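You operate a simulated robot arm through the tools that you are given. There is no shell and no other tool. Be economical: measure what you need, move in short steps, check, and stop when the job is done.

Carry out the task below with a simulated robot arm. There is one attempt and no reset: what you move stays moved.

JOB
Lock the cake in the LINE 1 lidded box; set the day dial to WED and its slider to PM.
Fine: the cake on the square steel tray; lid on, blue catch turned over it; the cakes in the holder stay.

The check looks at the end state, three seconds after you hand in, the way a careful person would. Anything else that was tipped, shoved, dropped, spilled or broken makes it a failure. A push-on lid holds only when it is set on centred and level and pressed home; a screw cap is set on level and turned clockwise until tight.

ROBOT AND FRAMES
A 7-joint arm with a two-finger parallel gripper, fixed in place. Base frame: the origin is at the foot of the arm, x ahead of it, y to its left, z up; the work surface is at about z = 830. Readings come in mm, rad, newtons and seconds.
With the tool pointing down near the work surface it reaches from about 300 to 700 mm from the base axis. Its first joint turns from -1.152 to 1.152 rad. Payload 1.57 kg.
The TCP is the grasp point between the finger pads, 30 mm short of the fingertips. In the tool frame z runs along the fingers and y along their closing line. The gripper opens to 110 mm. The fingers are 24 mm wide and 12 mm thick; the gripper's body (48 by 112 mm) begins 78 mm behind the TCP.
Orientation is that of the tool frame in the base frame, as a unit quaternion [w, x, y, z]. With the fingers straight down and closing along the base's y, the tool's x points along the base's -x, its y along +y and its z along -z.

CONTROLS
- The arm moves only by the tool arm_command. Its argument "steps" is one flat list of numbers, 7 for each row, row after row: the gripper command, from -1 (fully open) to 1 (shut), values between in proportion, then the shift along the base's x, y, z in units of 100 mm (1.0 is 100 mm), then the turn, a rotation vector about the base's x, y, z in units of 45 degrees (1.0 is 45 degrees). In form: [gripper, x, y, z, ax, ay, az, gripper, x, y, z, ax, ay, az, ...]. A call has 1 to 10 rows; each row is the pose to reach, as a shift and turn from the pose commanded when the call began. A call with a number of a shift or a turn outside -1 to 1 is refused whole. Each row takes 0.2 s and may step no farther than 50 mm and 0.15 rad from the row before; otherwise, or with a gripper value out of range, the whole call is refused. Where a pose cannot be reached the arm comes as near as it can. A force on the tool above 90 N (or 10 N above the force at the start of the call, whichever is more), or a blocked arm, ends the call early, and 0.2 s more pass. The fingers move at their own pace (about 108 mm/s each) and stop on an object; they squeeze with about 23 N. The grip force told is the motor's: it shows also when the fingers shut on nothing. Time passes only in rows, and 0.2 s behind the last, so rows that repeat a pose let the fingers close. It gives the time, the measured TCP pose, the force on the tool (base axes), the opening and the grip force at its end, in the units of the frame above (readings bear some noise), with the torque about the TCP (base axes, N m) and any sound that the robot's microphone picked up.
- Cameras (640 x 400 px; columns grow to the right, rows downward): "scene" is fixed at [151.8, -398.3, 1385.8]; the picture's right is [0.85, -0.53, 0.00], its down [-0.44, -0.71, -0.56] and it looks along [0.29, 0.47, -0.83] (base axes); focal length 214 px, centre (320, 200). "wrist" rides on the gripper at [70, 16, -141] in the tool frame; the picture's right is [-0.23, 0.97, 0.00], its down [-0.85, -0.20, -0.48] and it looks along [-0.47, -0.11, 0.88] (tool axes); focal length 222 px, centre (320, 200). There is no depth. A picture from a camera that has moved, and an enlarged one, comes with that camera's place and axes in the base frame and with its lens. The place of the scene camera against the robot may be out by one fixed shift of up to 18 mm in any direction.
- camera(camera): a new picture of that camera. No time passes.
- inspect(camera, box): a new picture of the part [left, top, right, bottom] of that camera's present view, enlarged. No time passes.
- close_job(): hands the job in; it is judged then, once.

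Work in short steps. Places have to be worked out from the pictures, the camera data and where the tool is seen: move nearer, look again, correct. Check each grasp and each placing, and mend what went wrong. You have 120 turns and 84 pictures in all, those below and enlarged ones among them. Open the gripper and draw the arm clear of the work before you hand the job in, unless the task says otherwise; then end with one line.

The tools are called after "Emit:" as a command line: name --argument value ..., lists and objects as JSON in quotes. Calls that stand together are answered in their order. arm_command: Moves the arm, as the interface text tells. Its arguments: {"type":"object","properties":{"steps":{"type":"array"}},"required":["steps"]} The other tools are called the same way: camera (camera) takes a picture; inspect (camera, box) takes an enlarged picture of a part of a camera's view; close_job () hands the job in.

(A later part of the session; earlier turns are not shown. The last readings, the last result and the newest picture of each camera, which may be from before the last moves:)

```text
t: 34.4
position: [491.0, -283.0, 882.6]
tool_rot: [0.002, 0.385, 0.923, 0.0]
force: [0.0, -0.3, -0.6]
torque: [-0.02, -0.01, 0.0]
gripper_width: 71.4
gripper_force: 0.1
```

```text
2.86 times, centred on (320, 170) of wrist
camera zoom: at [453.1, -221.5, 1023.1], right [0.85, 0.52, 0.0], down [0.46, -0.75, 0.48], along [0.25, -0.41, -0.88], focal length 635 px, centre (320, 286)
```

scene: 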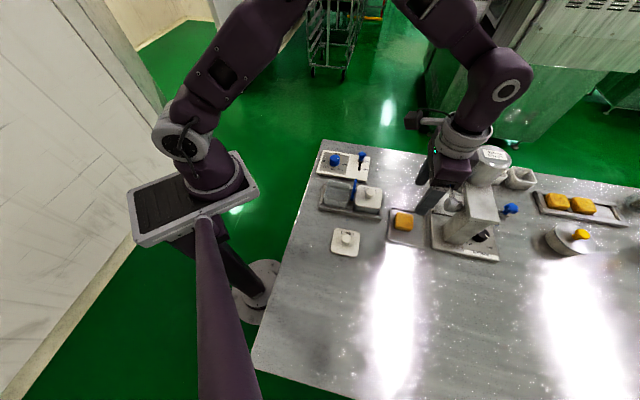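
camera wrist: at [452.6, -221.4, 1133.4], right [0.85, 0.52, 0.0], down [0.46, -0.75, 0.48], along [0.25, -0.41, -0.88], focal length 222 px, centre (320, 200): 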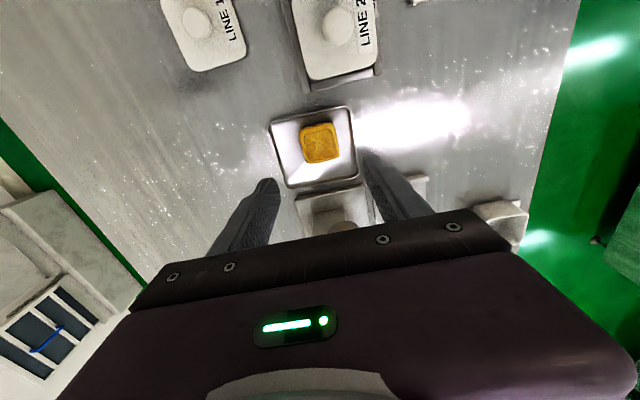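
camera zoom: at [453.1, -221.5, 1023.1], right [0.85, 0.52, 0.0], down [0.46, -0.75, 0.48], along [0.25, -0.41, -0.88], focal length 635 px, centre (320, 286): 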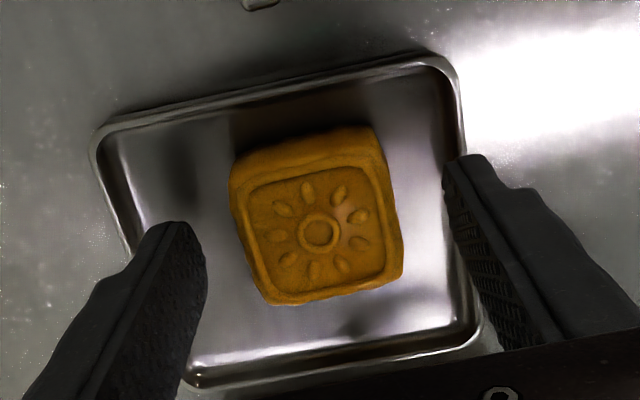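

Aligned. Close on the cake.

Emit:
arm_command --steps '[1, 0, 0, 0, 0, 0, 0, 1, 0, 0, 0, 0, 0, 0, 1, 0, 0, 0, 0, 0, 0]'

Emit:
arm_command --steps '[1, 0, 0, 0.1, 0, 0, 0, 1, 0, 0, 0.4, 0, 0, 0, 1, 0, 0, 0.8, 0, 0, 0, 1, 0, 0, 0.8, 0, 0, 0]'

Emit:
camera --camera "wrist"

```text
t: 35.2
position: [492.1, -282.1, 882.8]
tool_rot: [0.002, 0.384, 0.923, 0.0]
force: [0.3, 0.1, -0.2]
torque: [-0.02, 0.0, 0.01]
gripper_width: 46.1
gripper_force: 23.0
```

```text
t: 36.2
position: [491.2, -283.0, 964.7]
tool_rot: [0.001, 0.385, 0.923, 0.0]
force: [-0.4, 0.6, -0.8]
torque: [-0.01, -0.01, 0.02]
gripper_width: 46.1
gripper_force: 22.7
```

```text
42 pictures are left
camera wrist: at [453.5, -220.9, 1104.7], right [0.85, 0.52, 0.0], down [0.46, -0.75, 0.48], along [0.25, -0.41, -0.88], focal length 222 px, centre (320, 200)
```

wrist: 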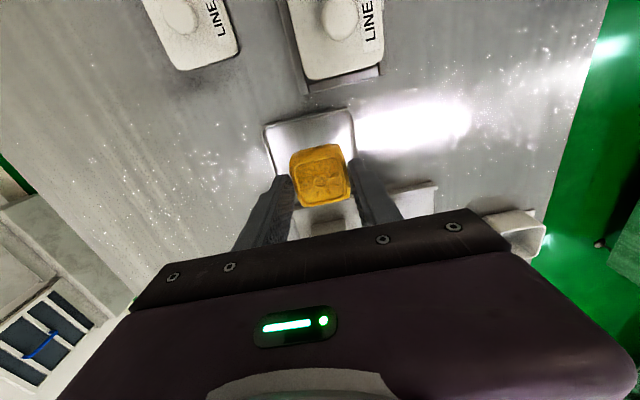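

Cake held (46 mm). Raise and carry it above the open Line 1 box at ≈(383.5,-116).

Emit:
arm_command --steps '[1, 0, 0, 0.4, 0, 0, 0, 1, -0.2, 0.4, 0.4, 0, 0, 0, 1, -0.4, 0.75, 0.4, 0, 0, 0, 1, -0.58, 1, 0.4, 0, 0, 0, 1, -0.58, 1, 0.4, 0, 0, 0]'

Emit:
arm_command --steps '[1, -0.25, 0.35, 0, 0, 0, 0, 1, -0.5, 0.67, 0, 0, 0, 0, 1, -0.5, 0.67, 0, 0, 0, 0]'

Emit:
camera --camera "wrist"

```text
t: 37.4
position: [432.6, -185.1, 1004.7]
tool_rot: [0.003, 0.385, 0.923, 0.0]
force: [0.0, -0.3, -0.1]
torque: [0.01, 0.0, 0.0]
gripper_width: 46.0
gripper_force: 22.8
```

```text
t: 38.2
position: [383.7, -116.0, 1003.3]
tool_rot: [0.003, 0.384, 0.923, 0.0]
force: [1.0, -0.1, -0.9]
torque: [0.01, 0.0, -0.03]
gripper_width: 45.9
gripper_force: 23.1
```

```text
41 pictures are left
camera wrist: at [345.1, -54.3, 1143.2], right [0.85, 0.52, 0.0], down [0.46, -0.75, 0.48], along [0.26, -0.41, -0.88], focal length 222 px, centre (320, 200)
```

wrist: 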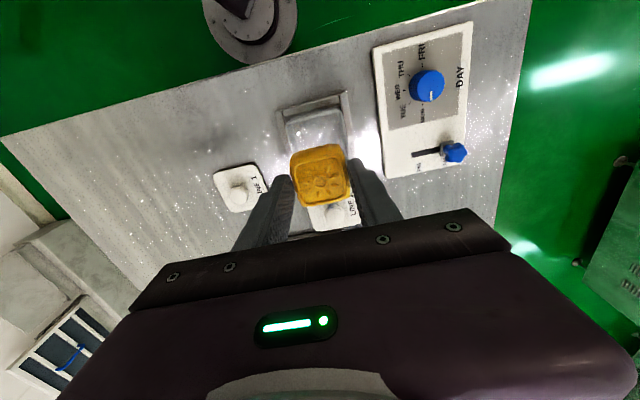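

Lower until the cake bottom is just above the rim and check alignment.

Emit:
arm_command --steps '[1, 0, 0, -0.35, 0, 0, 0, 1, 0, 0, -0.68, 0, 0, 0, 1, 0, 0, -0.68, 0, 0, 0]'

Emit:
inspect --camera "scene" --box '[315, 160, 395, 220]'

Emit:
inspect --camera "wrist" --box '[240, 60, 400, 230]'

```text
t: 39.0
position: [383.8, -116.5, 934.6]
tool_rot: [0.002, 0.384, 0.923, 0.0]
force: [-0.5, 0.4, -1.1]
torque: [0.02, 0.02, 0.0]
gripper_width: 46.1
gripper_force: 23.1
```

```text
6.67 times, centred on (355, 190) of scene
camera zoom: at [151.8, -398.3, 1385.8], right [0.85, -0.53, 0.0], down [-0.44, -0.71, -0.56], along [0.29, 0.47, -0.83], focal length 1430 px, centre (87, 267)
```

zoom: 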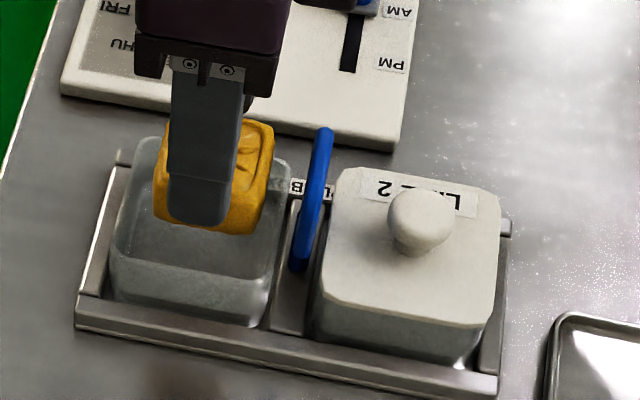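

```text
2.35 times, centred on (320, 145) of wrist
camera zoom: at [345.7, -54.5, 1075.6], right [0.85, 0.52, 0.0], down [0.46, -0.75, 0.48], along [0.25, -0.41, -0.88], focal length 523 px, centre (320, 329)
```

zoom: 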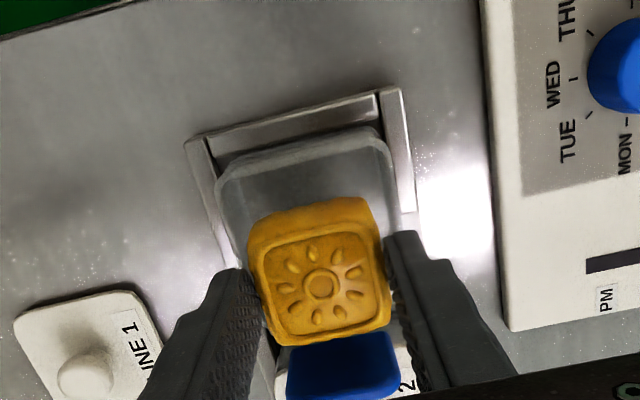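

Aligned with the box. Lower until the fingertips are just over the rim (TCP ≈905).

Emit:
arm_command --steps '[1, 0, 0, -0.1, 0, 0, 0, 1, 0, 0, -0.2, 0, 0, 0, 1, 0, 0, -0.28, 0, 0, 0, 1, 0, 0, -0.28, 0, 0, 0]'

Emit:
inspect --camera "scene" --box '[325, 165, 375, 215]'

Emit:
inspect --camera "wrist" --box '[240, 60, 400, 230]'

```text
t: 40.0
position: [382.3, -115.6, 907.6]
tool_rot: [0.001, 0.384, 0.923, -0.001]
force: [-0.1, -0.4, -0.6]
torque: [-0.02, 0.01, -0.01]
gripper_width: 46.2
gripper_force: 22.7
```

```text
8.00 times, centred on (350, 190) of scene
camera zoom: at [151.8, -398.3, 1385.8], right [0.85, -0.53, 0.0], down [-0.44, -0.71, -0.56], along [0.29, 0.47, -0.83], focal length 1716 px, centre (80, 280)
```

zoom: 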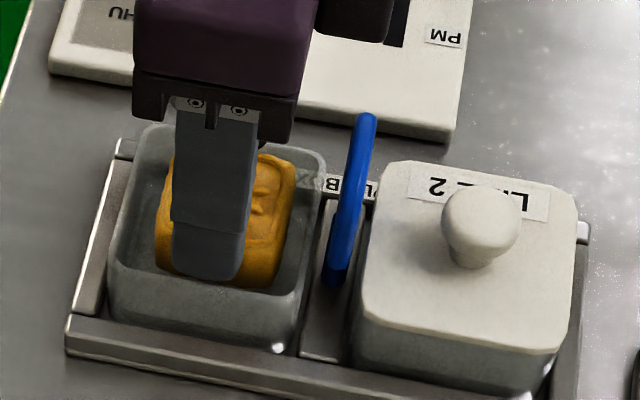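

```text
2.35 times, centred on (320, 145) of wrist
camera zoom: at [344.6, -55.0, 1047.6], right [0.85, 0.52, 0.0], down [0.46, -0.75, 0.48], along [0.26, -0.41, -0.88], focal length 523 px, centre (320, 329)
```

zoom: 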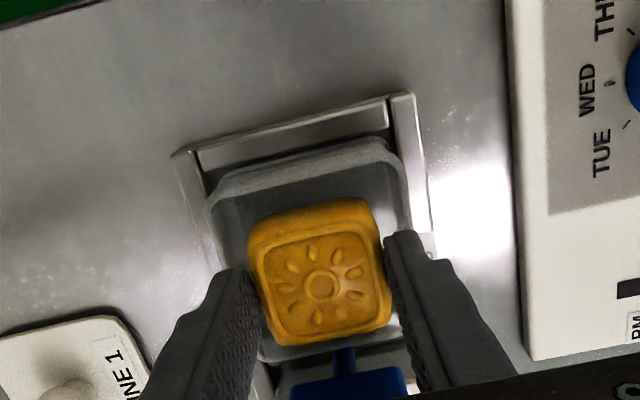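

Still clear. Continue down in 2–3 mm steps watching force.

Emit:
arm_command --steps '[1, 0, 0, -0.02, 0, 0, 0, 1, 0, 0, -0.04, 0, 0, 0, 1, 0, 0, -0.04, 0, 0, 0]'

Emit:
arm_command --steps '[1, 0, 0, -0.02, 0, 0, 0, 1, 0, 0, -0.04, 0, 0, 0, 1, 0, 0, -0.04, 0, 0, 0]'

```text
t: 40.8
position: [382.1, -117.2, 902.6]
tool_rot: [0.002, 0.384, 0.923, 0.0]
force: [0.0, -0.8, 0.1]
torque: [0.0, 0.01, -0.01]
gripper_width: 46.0
gripper_force: 23.1
```

```text
t: 41.4
position: [383.4, -116.5, 901.4]
tool_rot: [0.004, 0.385, 0.923, 0.001]
force: [-6.2, 3.9, 37.8]
torque: [-0.3, 0.87, -0.02]
gripper_width: 45.9
gripper_force: 22.8
stopped in row 2: the force on the tool passed its limit at 107 N (the readings are from after the stop); the commanded pose is now the measured one
```

Fingertips rest on the rim at TCP 901; the cake's lower ~20 mm is within the box, ~15 mm above its floor. Rise 1.5 mm and release.

Emit:
arm_command --steps '[1, 0, 0, 0.015, 0, 0, 0, -0.2, 0, 0, 0.015, 0, 0, 0, -0.2, 0, 0, 0.015, 0, 0, 0, -0.2, 0, 0, 0.4, 0, 0, 0, -0.2, 0, 0, 0.8, 0, 0, 0, -0.2, 0, 0, 0.8, 0, 0, 0]'

Emit:
camera --camera "wrist"

Emit:
inspect --camera "scene" --box '[315, 160, 395, 220]'

```text
t: 42.8
position: [383.6, -117.0, 981.7]
tool_rot: [0.005, 0.385, 0.923, 0.0]
force: [0.0, 0.3, 0.4]
torque: [0.03, 0.01, 0.0]
gripper_width: 66.0
gripper_force: 0.1
```

```text
36 pictures are left
camera wrist: at [345.0, -54.7, 1121.8], right [0.85, 0.52, 0.01], down [0.46, -0.75, 0.48], along [0.26, -0.41, -0.87], focal length 222 px, centre (320, 200)
```

wrist: 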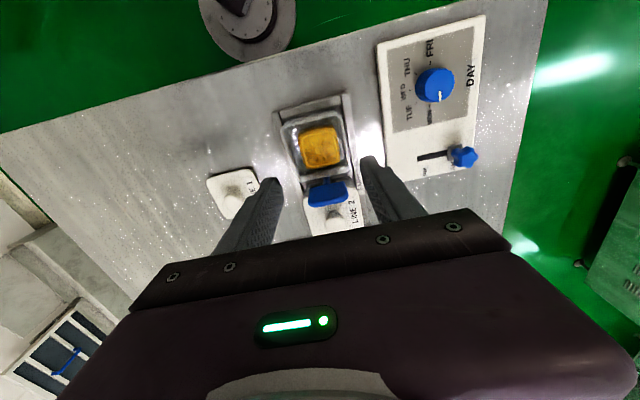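

```text
6.67 times, centred on (355, 190) of scene
camera zoom: at [151.8, -398.3, 1385.9], right [0.85, -0.53, 0.0], down [-0.44, -0.71, -0.56], along [0.29, 0.47, -0.83], focal length 1430 px, centre (87, 267)
```

zoom: 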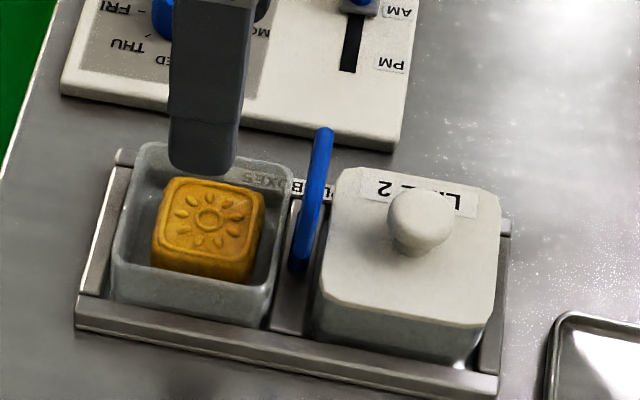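

The cake sits flat in the box. Now return to the lid at ≈(329.8,-240.5), also correcting the slight tilt picked up.

Emit:
arm_command --steps '[0, -0.1, -0.3, 0, 0.005, 0.012, 0.022, 0, -0.24, -0.64, 0, 0.005, 0.012, 0.022, 0, -0.4, -1, 0, 0.005, 0.012, 0.022, 0, -0.4, -1, 0, 0.005, 0.012, 0.022]'

Emit:
arm_command --steps '[0, -0.136, -0.24, -0.2, 0, 0, 0, 0, -0.136, -0.24, -0.5, 0, 0, 0, 0, -0.136, -0.24, -0.5, 0, 0, 0]'

Emit:
camera --camera "wrist"

```text
t: 43.8
position: [343.2, -216.2, 982.3]
tool_rot: [-0.001, 0.377, 0.926, 0.001]
force: [0.2, -0.3, -0.2]
torque: [0.03, 0.0, -0.01]
gripper_width: 54.9
gripper_force: 0.0
```

```text
t: 44.6
position: [330.0, -240.0, 930.6]
tool_rot: [-0.001, 0.377, 0.926, 0.0]
force: [0.5, 1.7, -0.7]
torque: [0.03, 0.01, 0.0]
gripper_width: 54.9
gripper_force: 0.1
```

```text
34 pictures are left
camera wrist: at [291.3, -179.1, 1071.2], right [0.84, 0.54, 0.0], down [0.47, -0.74, 0.48], along [0.26, -0.4, -0.88], focal length 222 px, centre (320, 200)
```

wrist: 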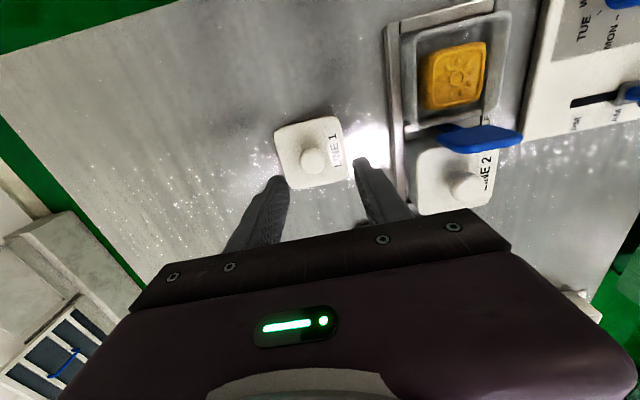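

Emit:
inspect --camera "wrist" --box '[250, 100, 390, 220]'

Emit:
inspect --camera "scene" --box '[310, 200, 400, 270]'

```text
3.33 times, centred on (320, 160) of wrist
camera zoom: at [291.3, -179.1, 1071.2], right [0.84, 0.54, 0.0], down [0.47, -0.74, 0.48], along [0.26, -0.4, -0.88], focal length 740 px, centre (320, 333)
```

zoom: 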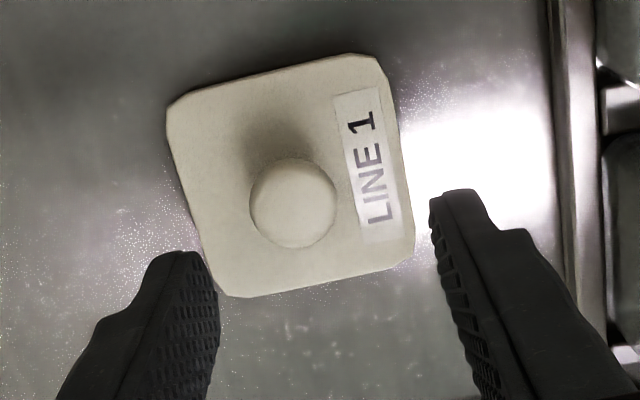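

```text
5.71 times, centred on (355, 235) of scene
camera zoom: at [151.8, -398.3, 1385.8], right [0.85, -0.53, 0.0], down [-0.44, -0.71, -0.56], along [0.29, 0.47, -0.83], focal length 1226 px, centre (120, 0)
```

zoom: 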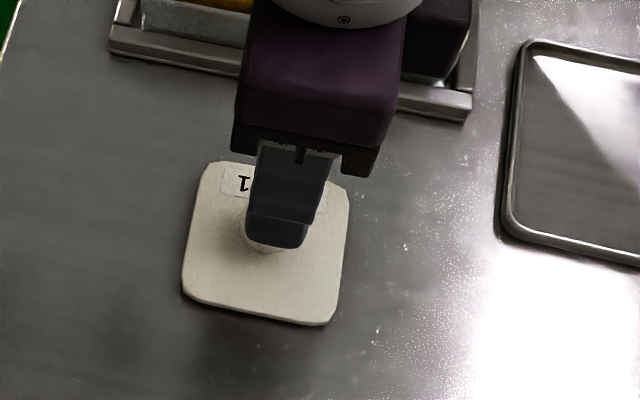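

The lid slid ~6 mm along the closing line upon release (yaw unchanged). I shift to recentre, descend and grip the knob.

Emit:
arm_command --steps '[0, -0.045, -0.045, 0, 0, 0, 0, 0, -0.045, -0.045, -0.3, 0, 0, 0, 0, -0.045, -0.045, -0.58, 0, 0, 0, 0, -0.045, -0.045, -0.6, 0, 0, 0, 1, -0.045, -0.045, -0.6, 0, 0, 0, 1, -0.045, -0.045, -0.6, 0, 0, 0, 1, -0.045, -0.045, -0.6, 0, 0, 0]'

```text
t: 46.2
position: [325.9, -243.6, 872.1]
tool_rot: [-0.001, 0.377, 0.926, 0.0]
force: [-0.2, -0.2, 0.3]
torque: [0.01, -0.02, 0.03]
gripper_width: 24.1
gripper_force: 22.3
```

Gripped (24 mm). Lift and carry to above the box at (383.8,-115.6).

Emit:
arm_command --steps '[1, 0, 0, 0.4, 0, 0, 0, 1, 0, 0, 0.8, 0, 0, 0, 1, 0, 0.2, 1, 0, 0, 0, 1, 0.2, 0.6, 1, 0, 0, 0, 1, 0.4, 1, 1, 0, 0, 0, 1, 0.4, 1, 1, 0, 0, 0]'

Emit:
arm_command --steps '[1, 0.185, 0.295, 0, 0, 0, 0, 1, 0.185, 0.295, -0.3, 0, 0, 0, 1, 0.185, 0.295, -0.3, 0, 0, 0]'

Emit:
inspect --camera "scene" --box '[315, 150, 395, 220]'

Emit:
inspect --camera "wrist" --box '[240, 60, 400, 220]'

```text
t: 47.6
position: [365.1, -144.9, 971.2]
tool_rot: [0.0, 0.377, 0.926, 0.0]
force: [-0.8, -0.3, 0.4]
torque: [-0.03, 0.02, 0.01]
gripper_width: 24.7
gripper_force: 23.2
```

```text
t: 48.4
position: [384.5, -116.2, 942.6]
tool_rot: [-0.001, 0.378, 0.926, 0.0]
force: [-0.5, -0.2, -0.6]
torque: [0.02, -0.02, 0.01]
gripper_width: 24.4
gripper_force: 23.4
```

```text
5.71 times, centred on (355, 185) of scene
camera zoom: at [151.8, -398.3, 1385.8], right [0.85, -0.53, 0.0], down [-0.44, -0.71, -0.56], along [0.29, 0.47, -0.83], focal length 1226 px, centre (120, 286)
```

zoom: 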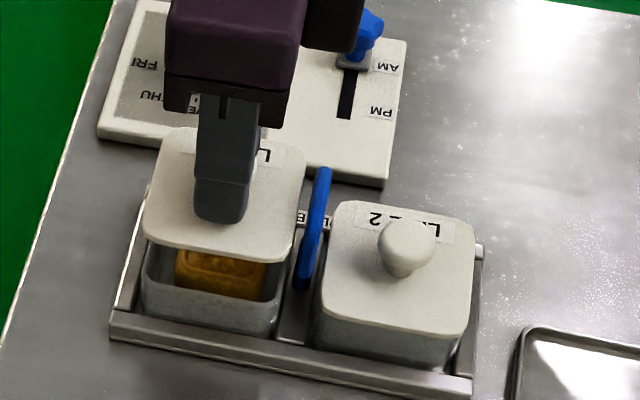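

```text
2.50 times, centred on (320, 140) of wrist
camera zoom: at [345.0, -55.4, 1082.9], right [0.84, 0.54, 0.0], down [0.47, -0.74, 0.48], along [0.26, -0.4, -0.88], focal length 555 px, centre (320, 350)
```

zoom: 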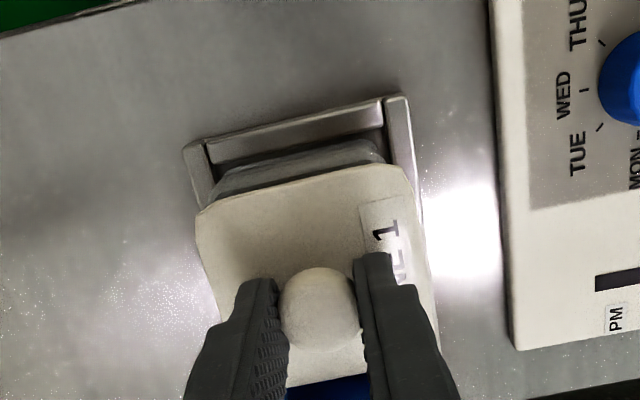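

Lid is level and above the box. Lower toward contact (expected TCP ≈911).

Emit:
arm_command --steps '[1, 0, 0, -0.12, 0, 0, 0, 1, 0, 0, -0.25, 0, 0, 0, 1, 0, 0, -0.25, 0, 0, 0]'

Emit:
arm_command --steps '[1, 0, 0, -0.02, 0, 0, 0, 1, 0, 0, -0.04, 0, 0, 0, 1, 0, 0, -0.04, 0, 0, 0]'

```text
t: 49.2
position: [384.9, -115.6, 917.1]
tool_rot: [-0.001, 0.377, 0.926, 0.001]
force: [0.1, 0.3, 0.3]
torque: [-0.03, -0.03, 0.02]
gripper_width: 24.3
gripper_force: 23.5
```

```text
t: 50.0
position: [383.7, -115.9, 912.7]
tool_rot: [0.0, 0.376, 0.927, 0.0]
force: [-1.5, -2.2, 10.9]
torque: [0.11, -0.15, -0.01]
gripper_width: 24.2
gripper_force: 23.3
```

Contact with light force; press gently further.

Emit:
arm_command --steps '[1, 0, 0, -0.01, 0, 0, 0, 1, 0, 0, -0.02, 0, 0, 0, 1, 0, 0, -0.03, 0, 0, 0, 1, 0, 0, -0.03, 0, 0, 0]'

Emit:
inspect --camera "scene" --box '[315, 160, 395, 220]'

```text
t: 51.0
position: [384.0, -115.8, 910.2]
tool_rot: [-0.001, 0.377, 0.926, 0.002]
force: [-6.5, -8.7, 26.9]
torque: [-0.02, -0.06, -0.06]
gripper_width: 24.8
gripper_force: 23.4
```

```text
6.67 times, centred on (355, 190) of scene
camera zoom: at [151.3, -398.4, 1385.9], right [0.85, -0.53, 0.0], down [-0.44, -0.71, -0.56], along [0.29, 0.47, -0.83], focal length 1430 px, centre (87, 267)
```

zoom: 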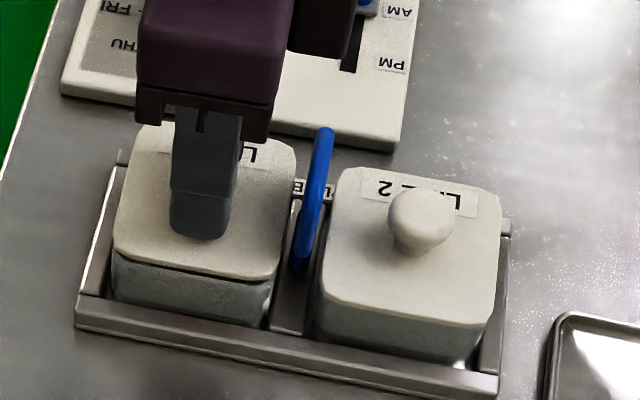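

A thin gap remains under the lid. Keep pressing down — fingertips will bear on the lid next to the knob.

Emit:
arm_command --steps '[1, 0, 0, -0.02, 0, 0, 0, 1, 0, 0, -0.04, 0, 0, 0, 1, 0, 0, -0.06, 0, 0, 0, 1, 0, 0, -0.06, 0, 0, 0]'

Emit:
inspect --camera "scene" --box '[315, 160, 395, 220]'

```text
t: 51.6
position: [384.2, -114.9, 909.9]
tool_rot: [0.002, 0.377, 0.926, 0.002]
force: [-8.5, 1.0, 37.9]
torque: [0.84, -0.45, 0.18]
gripper_width: 24.4
gripper_force: 23.1
stopped in row 2: the force on the tool passed its limit at 101 N (the readings are from after the stop); the commanded pose is now the measured one
```

```text
6.67 times, centred on (355, 190) of scene
camera zoom: at [151.1, -398.1, 1386.0], right [0.85, -0.53, 0.0], down [-0.44, -0.71, -0.56], along [0.29, 0.47, -0.83], focal length 1430 px, centre (87, 267)
```

zoom: 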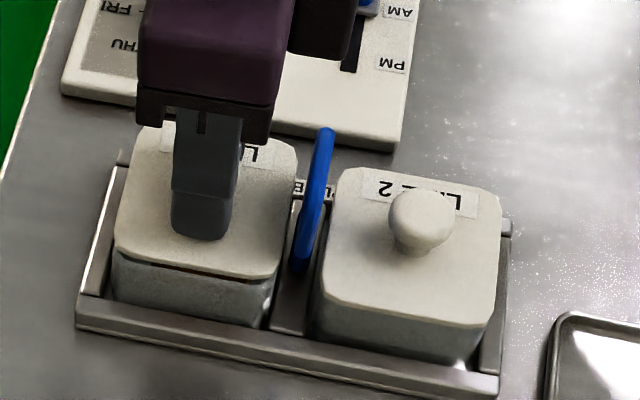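

No snap; lid appears ~2 mm too far toward Line 2. Take the same 10× crop as the initial one to compare.

Emit:
inspect --camera "scene" --box '[332, 172, 376, 212]'

Emit:
inspect --camera "wrist" --box '[240, 60, 400, 220]'

```text
10.00 times, centred on (354, 192) of scene
camera zoom: at [151.1, -398.1, 1386.0], right [0.85, -0.53, 0.0], down [-0.44, -0.71, -0.56], along [0.29, 0.47, -0.83], focal length 2145 px, centre (-20, 280)
```

zoom: 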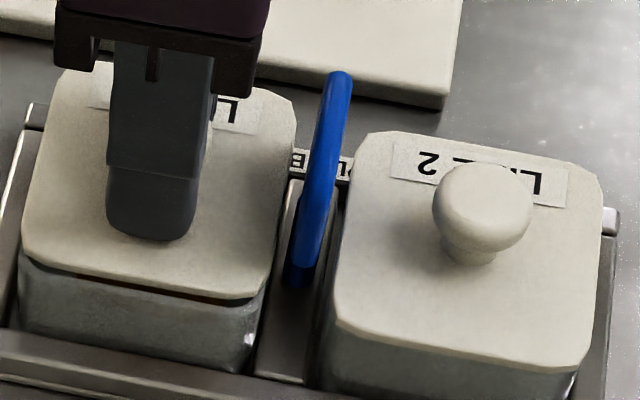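

```text
2.50 times, centred on (320, 140) of wrist
camera zoom: at [345.5, -54.5, 1049.5], right [0.84, 0.54, 0.0], down [0.47, -0.74, 0.48], along [0.26, -0.4, -0.88], focal length 555 px, centre (320, 350)
```

zoom: 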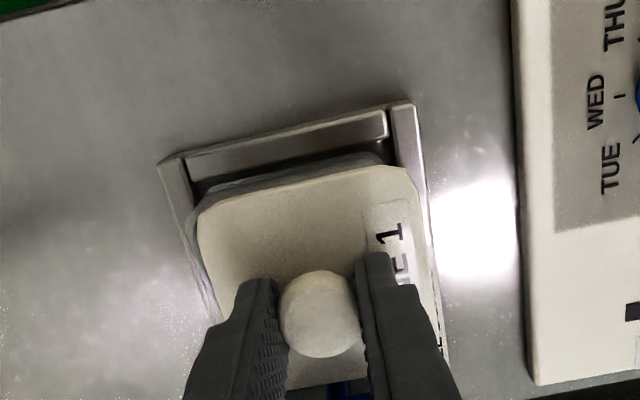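

The lid sits ~2 mm too far toward +x/+y (box edge shows on the left, contact torque agrees). Lift 5 mm, shift (-1.8,-1.4) mm and press again; also undo the small tilt.

Emit:
arm_command --steps '[1, 0, 0, 0.05, 0.002, 0.005, 0, 1, -0.018, -0.014, 0.05, 0.002, 0.005, 0, 1, -0.018, -0.014, 0.05, 0.002, 0.005, 0]'

Emit:
inspect --camera "wrist" --box '[240, 60, 400, 220]'

```text
t: 52.4
position: [383.0, -118.2, 913.5]
tool_rot: [-0.001, 0.377, 0.926, 0.001]
force: [0.1, 0.4, -0.1]
torque: [-0.01, 0.0, -0.01]
gripper_width: 24.6
gripper_force: 23.1
```

```text
2.50 times, centred on (320, 140) of wrist
camera zoom: at [345.2, -56.4, 1054.0], right [0.84, 0.54, 0.0], down [0.47, -0.74, 0.48], along [0.26, -0.4, -0.88], focal length 555 px, centre (320, 350)
```

zoom: 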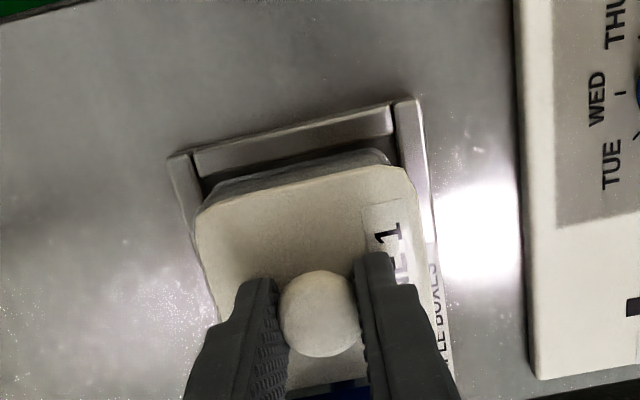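

Better centred. Press down.

Emit:
arm_command --steps '[1, 0, 0, -0.02, 0, 0, 0, 1, 0, 0, -0.04, 0, 0, 0, 1, 0, 0, -0.05, 0, 0, 0, 1, 0, 0, -0.06, 0, 0, 0, 1, 0, 0, -0.07, 0, 0, 0]'

Emit:
inspect --camera "scene" --box '[332, 172, 376, 212]'

```text
t: 53.6
position: [385.1, -117.3, 909.1]
tool_rot: [0.001, 0.377, 0.926, 0.002]
force: [-8.9, 1.9, 36.0]
torque: [0.84, -0.52, 0.19]
gripper_width: 24.5
gripper_force: 22.3
stopped in row 5: the force on the tool passed its limit at 94 N (the readings are from after the stop); the commanded pose is now the measured one
```

```text
10.00 times, centred on (354, 192) of scene
camera zoom: at [151.1, -398.1, 1386.0], right [0.85, -0.53, 0.0], down [-0.44, -0.71, -0.56], along [0.29, 0.47, -0.83], focal length 2145 px, centre (-20, 280)
```

zoom: 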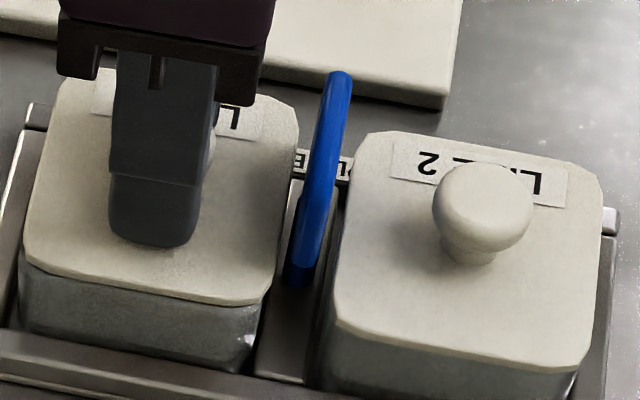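

Gap nearly gone but no snap and the lid is still ~2 mm high and ~1.5–2 mm toward Line 2. Lift, shift back along the row and press.

Emit:
arm_command --steps '[1, 0, 0, 0.04, 0.002, 0.004, 0, 1, -0.016, 0.014, 0.04, 0.002, 0.004, 0, 1, -0.016, 0.014, 0.04, 0.002, 0.004, 0]'

Emit:
arm_command --steps '[1, 0, 0, -0.02, 0, 0, 0, 1, 0, 0, -0.03, 0, 0, 0, 1, 0, 0, -0.04, 0, 0, 0, 1, 0, 0, -0.05, 0, 0, 0, 1, 0, 0, -0.06, 0, 0, 0]'

Emit:
inspect --camera "scene" --box '[332, 172, 376, 212]'

```text
t: 54.4
position: [382.5, -116.1, 911.9]
tool_rot: [-0.001, 0.377, 0.926, 0.002]
force: [1.2, -0.4, -0.1]
torque: [-0.03, 0.03, -0.03]
gripper_width: 24.4
gripper_force: 22.9
```

```text
t: 55.6
position: [383.1, -116.0, 908.6]
tool_rot: [0.003, 0.376, 0.926, 0.002]
force: [-7.0, 1.4, 38.5]
torque: [0.93, -0.47, 0.16]
gripper_width: 24.7
gripper_force: 22.7
stopped in row 5: the force on the tool passed its limit at 97 N (the readings are from after the stop); the commanded pose is now the measured one
```

```text
10.00 times, centred on (354, 192) of scene
camera zoom: at [151.1, -398.1, 1386.0], right [0.85, -0.53, 0.0], down [-0.44, -0.71, -0.56], along [0.29, 0.47, -0.83], focal length 2145 px, centre (-20, 280)
```

zoom: 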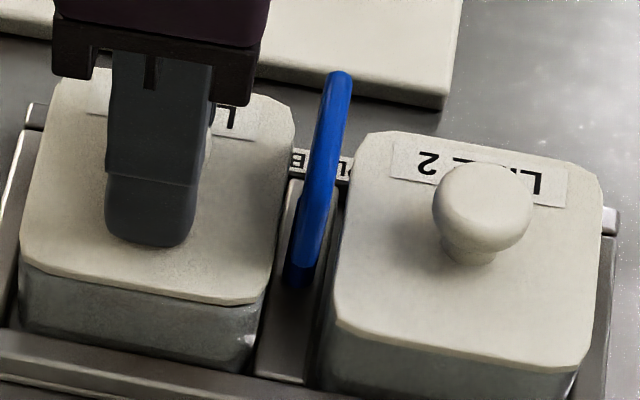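

Lid front edge now matches the original picture. I'll release, rise and inspect its seating.

Emit:
arm_command --steps '[1, 0, 0, 0.03, 0, 0, 0, 0.2, 0, 0, 0.03, 0, 0, 0, 0.2, 0, 0, 0.03, 0, 0, 0, 0, 0, 0, 0.5, 0, 0, 0, 0, 0, 0, 1, 0, 0, 0, 0, 0, 0, 1, 0, 0, 0]'

Emit:
inspect --camera "scene" --box '[332, 172, 376, 212]'

Emit:
inspect --camera "wrist" --box '[260, 60, 380, 220]'

```text
t: 57.0
position: [383.8, -116.8, 1008.9]
tool_rot: [0.001, 0.378, 0.926, 0.002]
force: [-0.1, 0.4, -0.4]
torque: [-0.01, 0.0, 0.01]
gripper_width: 55.0
gripper_force: 0.1
```

```text
10.00 times, centred on (354, 192) of scene
camera zoom: at [151.8, -398.3, 1385.9], right [0.85, -0.53, 0.0], down [-0.44, -0.71, -0.56], along [0.29, 0.47, -0.83], focal length 2145 px, centre (-20, 280)
```

zoom: 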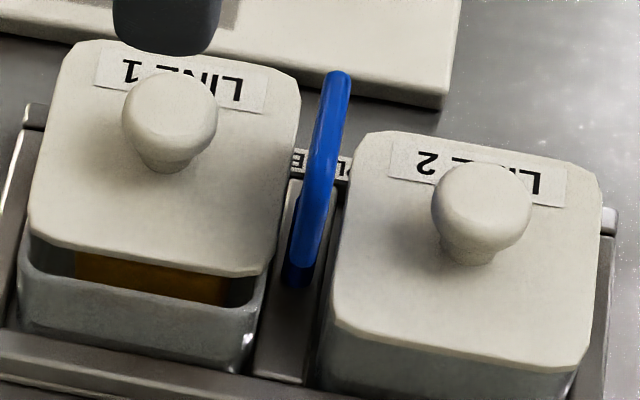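

```text
2.50 times, centred on (320, 140) of wrist
camera zoom: at [344.4, -56.0, 1149.7], right [0.84, 0.54, 0.01], down [0.47, -0.74, 0.48], along [0.26, -0.4, -0.88], focal length 555 px, centre (320, 350)
```

zoom: 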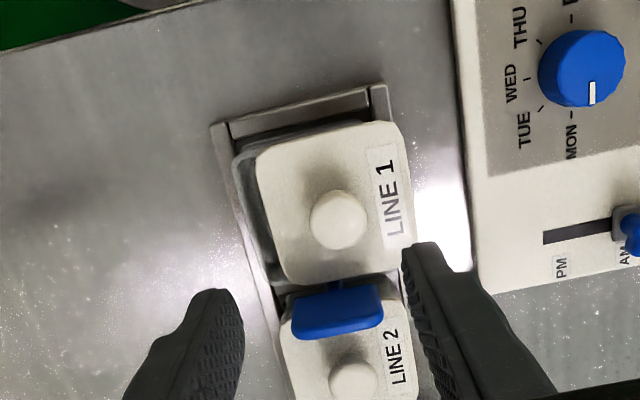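

The lid got dragged on release (I had lifted 3 mm) and isn't seated. Knob now at ≈(389.6,-108). Re-grasp it centred.

Emit:
arm_command --steps '[0, 0.061, 0.084, -0.3, -0.001, 0.003, 0, 0, 0.061, 0.084, -0.7, -0.001, 0.003, 0, 0, 0.061, 0.084, -0.95, -0.001, 0.003, 0, 0, 0.061, 0.084, -0.965, -0.001, 0.003, 0, 0, 0.061, 0.084, -0.965, -0.001, 0.003, 0]'

Emit:
inspect --camera "wrist" --box '[240, 60, 400, 220]'

```text
t: 58.2
position: [391.3, -108.4, 912.1]
tool_rot: [0.001, 0.377, 0.926, 0.001]
force: [0.8, 0.2, -0.9]
torque: [-0.02, -0.03, -0.02]
gripper_width: 54.7
gripper_force: 0.0
```

```text
2.50 times, centred on (320, 140) of wrist
camera zoom: at [351.0, -47.8, 1052.6], right [0.84, 0.54, 0.0], down [0.47, -0.74, 0.48], along [0.26, -0.4, -0.88], focal length 555 px, centre (320, 350)
```

zoom: 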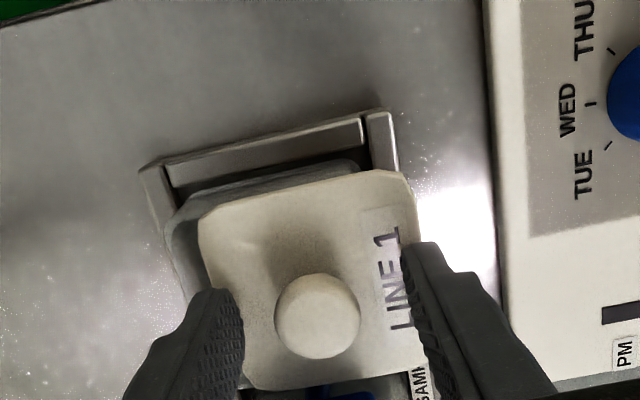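

Close, lift 5 mm, and shift (-7.5,-6.3) mm back to the home position.

Emit:
arm_command --steps '[1, 0, 0, 0, 0, 0, 0, 1, 0, 0, 0, 0, 0, 0, 1, 0, 0, 0, 0, 0, 0, 1, 0, 0, 0.06, 0, 0, 0, 1, -0.075, -0.063, 0.06, 0, 0, 0, 1, -0.075, -0.063, 0.06, 0, 0, 0]'

Emit:
inspect --camera "scene" --box '[332, 172, 376, 212]'

Emit:
inspect --camera "wrist" --box '[240, 60, 400, 220]'

```text
t: 59.6
position: [381.2, -115.8, 917.9]
tool_rot: [0.001, 0.377, 0.926, 0.001]
force: [-0.1, 0.2, -0.1]
torque: [-0.01, -0.01, -0.01]
gripper_width: 24.7
gripper_force: 22.6
```

```text
10.00 times, centred on (354, 192) of scene
camera zoom: at [151.8, -398.3, 1385.8], right [0.85, -0.53, 0.0], down [-0.44, -0.71, -0.56], along [0.29, 0.47, -0.83], focal length 2145 px, centre (-20, 280)
```

zoom: 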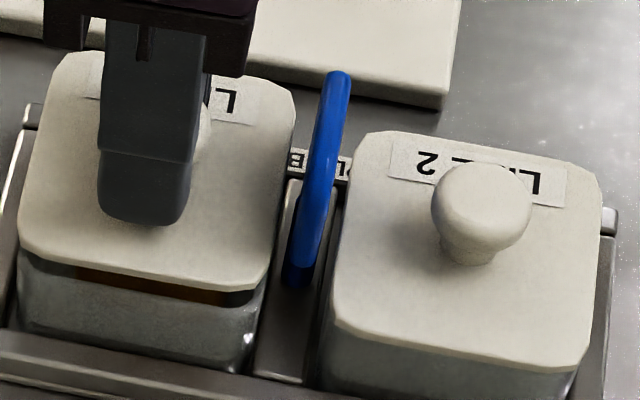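

```text
2.50 times, centred on (320, 140) of wrist
camera zoom: at [342.7, -54.8, 1059.1], right [0.84, 0.54, 0.0], down [0.47, -0.74, 0.48], along [0.26, -0.4, -0.88], focal length 555 px, centre (320, 350)
```

zoom: 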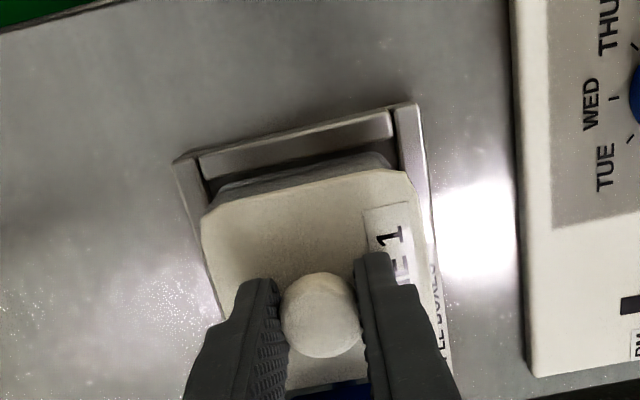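

Alignment now matches the original picture (only higher). Press down in small steps.

Emit:
arm_command --steps '[1, 0, 0, -0.03, 0, 0, 0, 1, 0, 0, -0.06, 0, 0, 0, 1, 0, 0, -0.075, 0, 0, 0, 1, 0, 0, -0.075, 0, 0, 0]'

Emit:
arm_command --steps '[1, 0, 0, -0.01, 0, 0, 0, 1, 0, 0, -0.02, 0, 0, 0, 1, 0, 0, -0.03, 0, 0, 0, 1, 0, 0, -0.03, 0, 0, 0]'

Emit:
inspect --camera "scene" --box '[332, 172, 376, 212]'

```text
t: 60.6
position: [383.0, -115.2, 910.7]
tool_rot: [0.002, 0.378, 0.926, 0.001]
force: [-5.5, -4.8, 26.5]
torque: [0.0, -0.11, -0.05]
gripper_width: 24.9
gripper_force: 22.6
```

```text
t: 61.5
position: [382.8, -115.0, 910.3]
tool_rot: [0.003, 0.377, 0.926, 0.002]
force: [-8.3, 0.4, 35.3]
torque: [0.77, -0.5, 0.18]
gripper_width: 24.6
gripper_force: 23.0
stopped in row 4: the force on the tool passed its limit at 93 N (the readings are from after the stop); the commanded pose is now the measured one
```

```text
10.00 times, centred on (354, 192) of scene
camera zoom: at [151.2, -398.2, 1386.0], right [0.85, -0.53, 0.0], down [-0.44, -0.71, -0.56], along [0.29, 0.47, -0.83], focal length 2145 px, centre (-20, 280)
```

zoom: 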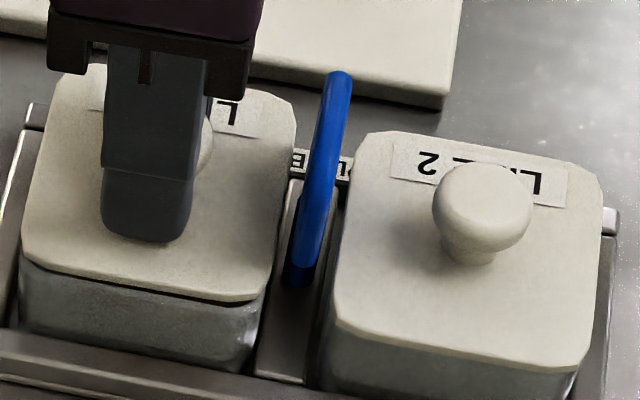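

Contact torque suggests the +x+y side rides high, so I search: lift slightly, shift 1.2 mm toward (-,-), and press moderately, watching force.

Emit:
arm_command --steps '[1, 0, 0, 0.02, -0.002, 0.004, 0, 1, -0.012, -0.012, 0.02, -0.002, 0.004, 0, 1, -0.012, -0.012, 0.0, -0.002, 0.004, 0, 1, -0.012, -0.012, -0.01, -0.002, 0.004, 0, 1, -0.012, -0.012, -0.01, -0.002, 0.004, 0]'

Emit:
arm_command --steps '[1, -0.01, -0.01, 0, 0, 0, 0, 1, -0.02, -0.02, 0, 0, 0, 0, 1, -0.02, -0.02, -0.01, 0, 0, 0, 1, -0.02, -0.02, -0.01, 0, 0, 0]'

```text
t: 62.7
position: [383.1, -115.3, 908.2]
tool_rot: [0.003, 0.376, 0.926, 0.001]
force: [-2.9, 3.4, 75.0]
torque: [0.97, -0.89, 0.04]
gripper_width: 24.7
gripper_force: 23.4
```

```text
t: 63.7
position: [380.3, -117.1, 906.0]
tool_rot: [0.002, 0.377, 0.926, 0.001]
force: [11.2, 13.7, 59.5]
torque: [0.15, 0.02, 0.07]
gripper_width: 24.8
gripper_force: 23.0
heard: snap
```

A snap — the lid dropped home (TCP 906, torque now ~0). Release in place, rise and inspect.

Emit:
arm_command --steps '[1, 0, 0, 0.01, 0, 0, 0, 0.4, 0, 0, 0.01, 0, 0, 0, 0.1, 0, 0, 0.01, 0, 0, 0, 0, 0, 0, 0.4, 0, 0, 0, 0, 0, 0, 0.9, 0, 0, 0, 0, 0, 0, 0.9, 0, 0, 0]'

Emit:
inspect --camera "scene" --box '[332, 172, 376, 212]'

```text
t: 65.1
position: [380.3, -118.1, 996.2]
tool_rot: [0.001, 0.379, 0.926, 0.0]
force: [0.1, -0.6, 0.3]
torque: [0.0, 0.04, -0.03]
gripper_width: 55.0
gripper_force: 0.1
```

```text
10.00 times, centred on (354, 192) of scene
camera zoom: at [151.8, -398.3, 1385.8], right [0.85, -0.53, 0.0], down [-0.44, -0.71, -0.56], along [0.29, 0.47, -0.83], focal length 2145 px, centre (-20, 280)
```

zoom: 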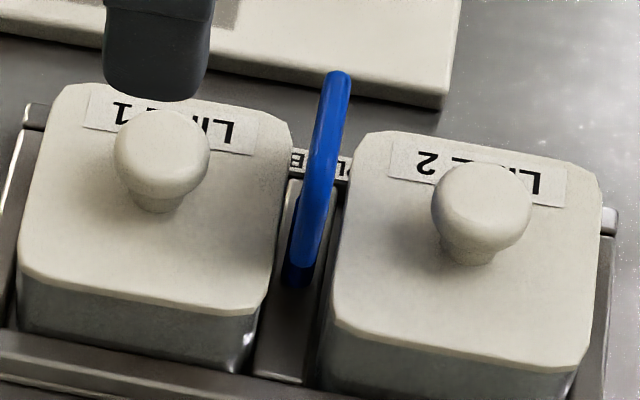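

The lid sits like the original. Next: rotate to yaw +45° above the catch post (412.5,-148).

Emit:
arm_command --steps '[0, 0.1, -0.1, 0.1, 0, 0, 0.18, 0, 0.32, -0.3, 0.1, 0, 0, 0.36, 0.3, 0.32, -0.3, 0.1, 0, 0, 0.54, 0.5, 0.32, -0.3, 0.1, 0, 0, 0.72, 0.5, 0.32, -0.3, 0.1, 0, 0, 0.9, 0.5, 0.32, -0.3, 0.1, 0, 0, 1, 0.5, 0.32, -0.3, 0.1, 0, 0, 1]'

Emit:
arm_command --steps '[0.5, 0, 0, 0, 0, 0, 0.18, 0.5, 0, 0, 0, 0, 0, 0.36, 0.5, 0, 0, 0, 0, 0, 0.54, 0.5, 0, 0, 0, 0, 0, 0.72, 0.5, 0, 0, -0.1, 0, 0, 0.9, 0.5, 0, 0, -0.4, 0, 0, 0.98, 0.5, 0, 0, -0.4, 0, 0, 0.98]'

Emit:
inspect --camera "wrist" --box '[240, 80, 400, 240]'

```text
t: 66.7
position: [412.3, -147.9, 1005.0]
tool_rot: [0.0, -0.006, 1.0, 0.001]
force: [-0.8, 0.2, 0.3]
torque: [-0.01, 0.01, -0.01]
gripper_width: 27.4
gripper_force: 0.1
```

```text
t: 68.3
position: [411.9, -148.8, 967.0]
tool_rot: [0.001, -0.382, 0.924, 0.002]
force: [0.3, -0.7, -0.9]
torque: [0.03, 0.02, -0.01]
gripper_width: 27.7
gripper_force: 0.1
```

```text
2.50 times, centred on (320, 160) of wrist
camera zoom: at [351.0, -186.5, 1107.3], right [-0.53, 0.85, 0.0], down [0.75, 0.46, 0.48], along [0.41, 0.25, -0.88], focal length 555 px, centre (320, 300)
```

zoom: 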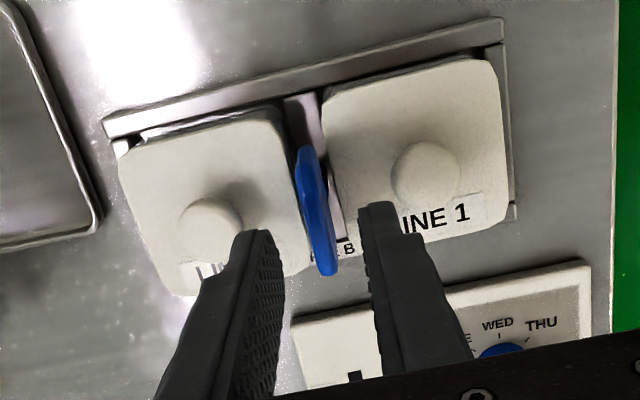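

Paddle is between the fingers. Descend and grip.

Emit:
arm_command --steps '[0.5, 0, 0, -0.3, 0, 0, 0, 0.5, 0, 0, -0.53, 0, 0, 0, 0.5, 0, 0, -0.53, 0, 0, 0, 1, 0, 0, -0.53, 0, 0, 0, 1, 0, 0, -0.53, 0, 0, 0]'

```text
t: 69.5
position: [414.1, -148.1, 910.4]
tool_rot: [0.002, -0.38, 0.925, -0.001]
force: [11.9, -17.0, -14.9]
torque: [-0.12, -0.29, 0.0]
gripper_width: 7.8
gripper_force: 26.1
```

Gripped. Ease the side force and start turning back clockwise.

Emit:
arm_command --steps '[1, 0.008, -0.01, 0, 0, 0, 0, 1, 0.008, -0.01, 0, 0, 0, -0.16, 1, 0.008, -0.01, 0, 0, 0, -0.32, 1, 0.008, -0.01, 0, 0, 0, -0.48, 1, 0.005, -0.006, 0, 0, 0, -0.64, 1, 0, 0, 0, 0, 0, -0.8, 1, 0, 0, 0, 0, 0, -0.96, 1, 0, 0, 0, 0, 0, -0.96]'

```text
t: 71.3
position: [414.3, -148.6, 912.5]
tool_rot: [0.002, -0.013, 1.0, 0.0]
force: [18.6, -10.4, -3.3]
torque: [-0.25, -0.01, -0.01]
gripper_width: 7.8
gripper_force: 26.3
```

Emit:
arm_command --steps '[1, 0, 0, 0, 0, 0, -0.16, 1, 0, 0, 0, 0, 0, -0.32, 1, 0, 0, 0, 0, 0, -0.48, 1, 0, 0, 0, 0, 0, -0.64, 1, 0, 0, 0, 0, 0, -0.8, 1, 0, 0, 0, 0, 0, -0.96, 1, 0, 0, 0, 0, 0, -1.0, 1, 0, 0, 0, 0, 0, -1.0]'

```text
t: 73.1
position: [413.8, -148.3, 913.3]
tool_rot: [0.003, 0.371, 0.929, 0.001]
force: [19.4, -0.5, 10.4]
torque: [-0.48, -0.63, 0.01]
gripper_width: 7.5
gripper_force: 26.9
```

Turned back to ≈ -44°. Add 2° more, release and rise.

Emit:
arm_command --steps '[1, 0.006, 0, 0, 0, 0, -0.04, 1, 0.006, 0, 0, 0, 0, -0.04, 0.4, 0.006, 0, 0, 0, 0, -0.04, 0, 0.006, 0, 0, 0, 0, -0.04, 0, 0, 0, 0.45, 0, 0, -0.04, 0, 0, 0, 0.9, 0, 0, -0.04, 0, 0, 0, 0.9, 0, 0, -0.04]'

Emit:
inspect --camera "scene" --box '[332, 172, 376, 212]'

Emit:
camera --camera "wrist"

```text
t: 74.7
position: [413.0, -149.8, 1003.2]
tool_rot: [0.002, 0.385, 0.923, 0.0]
force: [0.4, 0.7, 0.3]
torque: [0.0, 0.0, -0.02]
gripper_width: 55.1
gripper_force: 0.2
```

```text
10.00 times, centred on (354, 192) of scene
camera zoom: at [151.8, -398.3, 1385.9], right [0.85, -0.53, 0.0], down [-0.44, -0.71, -0.56], along [0.29, 0.47, -0.83], focal length 2145 px, centre (-20, 280)
```

zoom: 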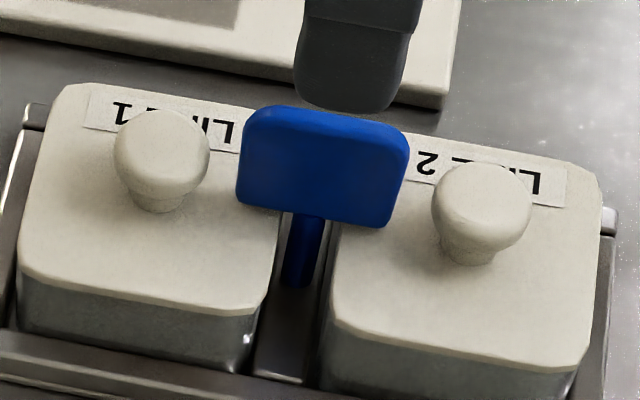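

```text
13 pictures are left
camera wrist: at [375.2, -88.7, 1144.0], right [0.85, 0.52, 0.0], down [0.46, -0.75, 0.48], along [0.25, -0.41, -0.88], focal length 222 px, centre (320, 200)
```

wrist: 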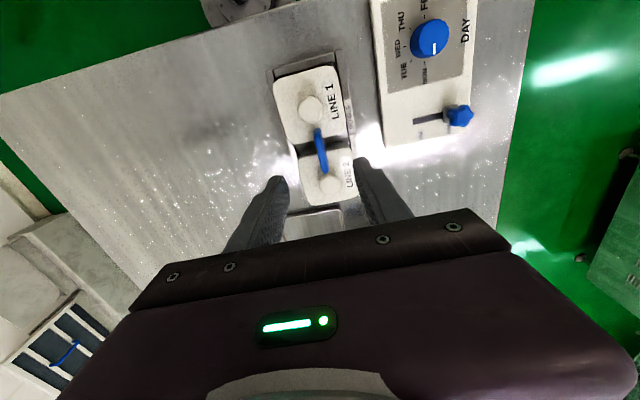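

Catch is back over both lids, identical to the start. Dial centre works out at ≈(455.6,3.8), pointer at MON (-45°), WED at -135°, so it must turn 90° clockwise. Move above the dial with yaw +45°.

Emit:
arm_command --steps '[0, 0, 0.2, 0, 0, 0, 0.18, 0, 0.1, 0.5, 0, 0, 0, 0.36, 0, 0.2, 0.8, 0, 0, 0, 0.54, 0, 0.42, 1, 0, 0, 0, 0.72, 0, 0.42, 1, 0, 0, 0, 0.9, 0, 0.42, 1, 0, 0, 0, 1, 0, 0.42, 1, 0, 0, 0, 1]'

Emit:
arm_command --steps '[0, 0, 0.3, 0, 0, 0, 0.18, 0, 0, 0.53, 0, 0, 0, 0.36, 0, 0, 0.53, -0.1, 0, 0, 0.54, 0, 0, 0.53, -0.3, 0, 0, 0.72, 0, 0, 0.53, -0.6, 0, 0, 0.9, 0, 0, 0.53, -0.6, 0, 0, 1, 0, 0, 0.53, -0.6, 0, 0, 1]'

Emit:
camera --camera "wrist"

```text
t: 76.3
position: [454.6, -48.7, 1004.4]
tool_rot: [0.001, 0.001, 1.0, 0.001]
force: [-0.3, -0.4, 0.1]
torque: [-0.03, -0.02, 0.0]
gripper_width: 55.2
gripper_force: 0.1
```

```text
t: 77.9
position: [455.0, 5.2, 943.6]
tool_rot: [0.0, -0.381, 0.924, 0.002]
force: [0.6, 0.0, -0.7]
torque: [-0.02, -0.01, -0.01]
gripper_width: 54.8
gripper_force: 0.0
```

```text
12 pictures are left
camera wrist: at [393.5, -32.3, 1084.4], right [-0.53, 0.85, 0.0], down [0.75, 0.46, 0.48], along [0.41, 0.25, -0.88], focal length 222 px, centre (320, 200)
```

wrist: 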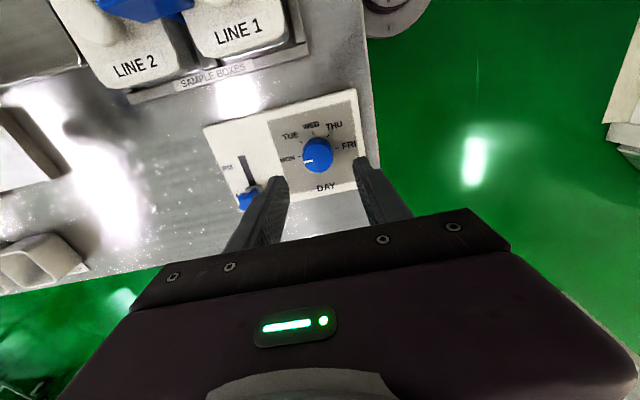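

Dial is centred within ~2 mm. Descend to TCP ≈883 and grip.

Emit:
arm_command --steps '[0, 0.01, -0.015, -0.3, 0, 0, 0, 0, 0.01, -0.015, -0.5, 0, 0, 0, 0, 0.01, -0.015, -0.6, 0, 0, 0, 0, 0.01, -0.015, -0.6, 0, 0, 0]'

Emit:
arm_command --steps '[1, 0, 0, 0, 0, 0, 0, 1, 0, 0, 0, 0, 0, 0, 1, 0, 0, 0, 0, 0, 0]'

Emit:
inspect --camera "wrist" --box '[220, 90, 400, 240]'

```text
t: 78.9
position: [454.5, 4.1, 882.3]
tool_rot: [0.001, -0.381, 0.924, 0.002]
force: [0.5, 0.5, 0.4]
torque: [-0.02, -0.02, -0.01]
gripper_width: 54.9
gripper_force: 0.0
```

```text
t: 79.7
position: [456.1, 2.3, 881.9]
tool_rot: [0.001, -0.38, 0.925, 0.001]
force: [10.4, -13.6, -10.4]
torque: [-0.3, -0.54, -0.06]
gripper_width: 31.5
gripper_force: 40.3
```

```text
2.67 times, centred on (310, 165) of wrist
camera zoom: at [394.4, -34.1, 1023.3], right [-0.52, 0.85, 0.0], down [0.75, 0.46, 0.48], along [0.41, 0.25, -0.88], focal length 592 px, centre (347, 293)
```

zoom: 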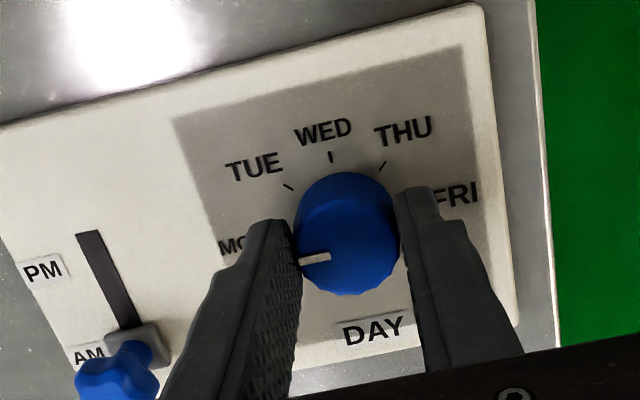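

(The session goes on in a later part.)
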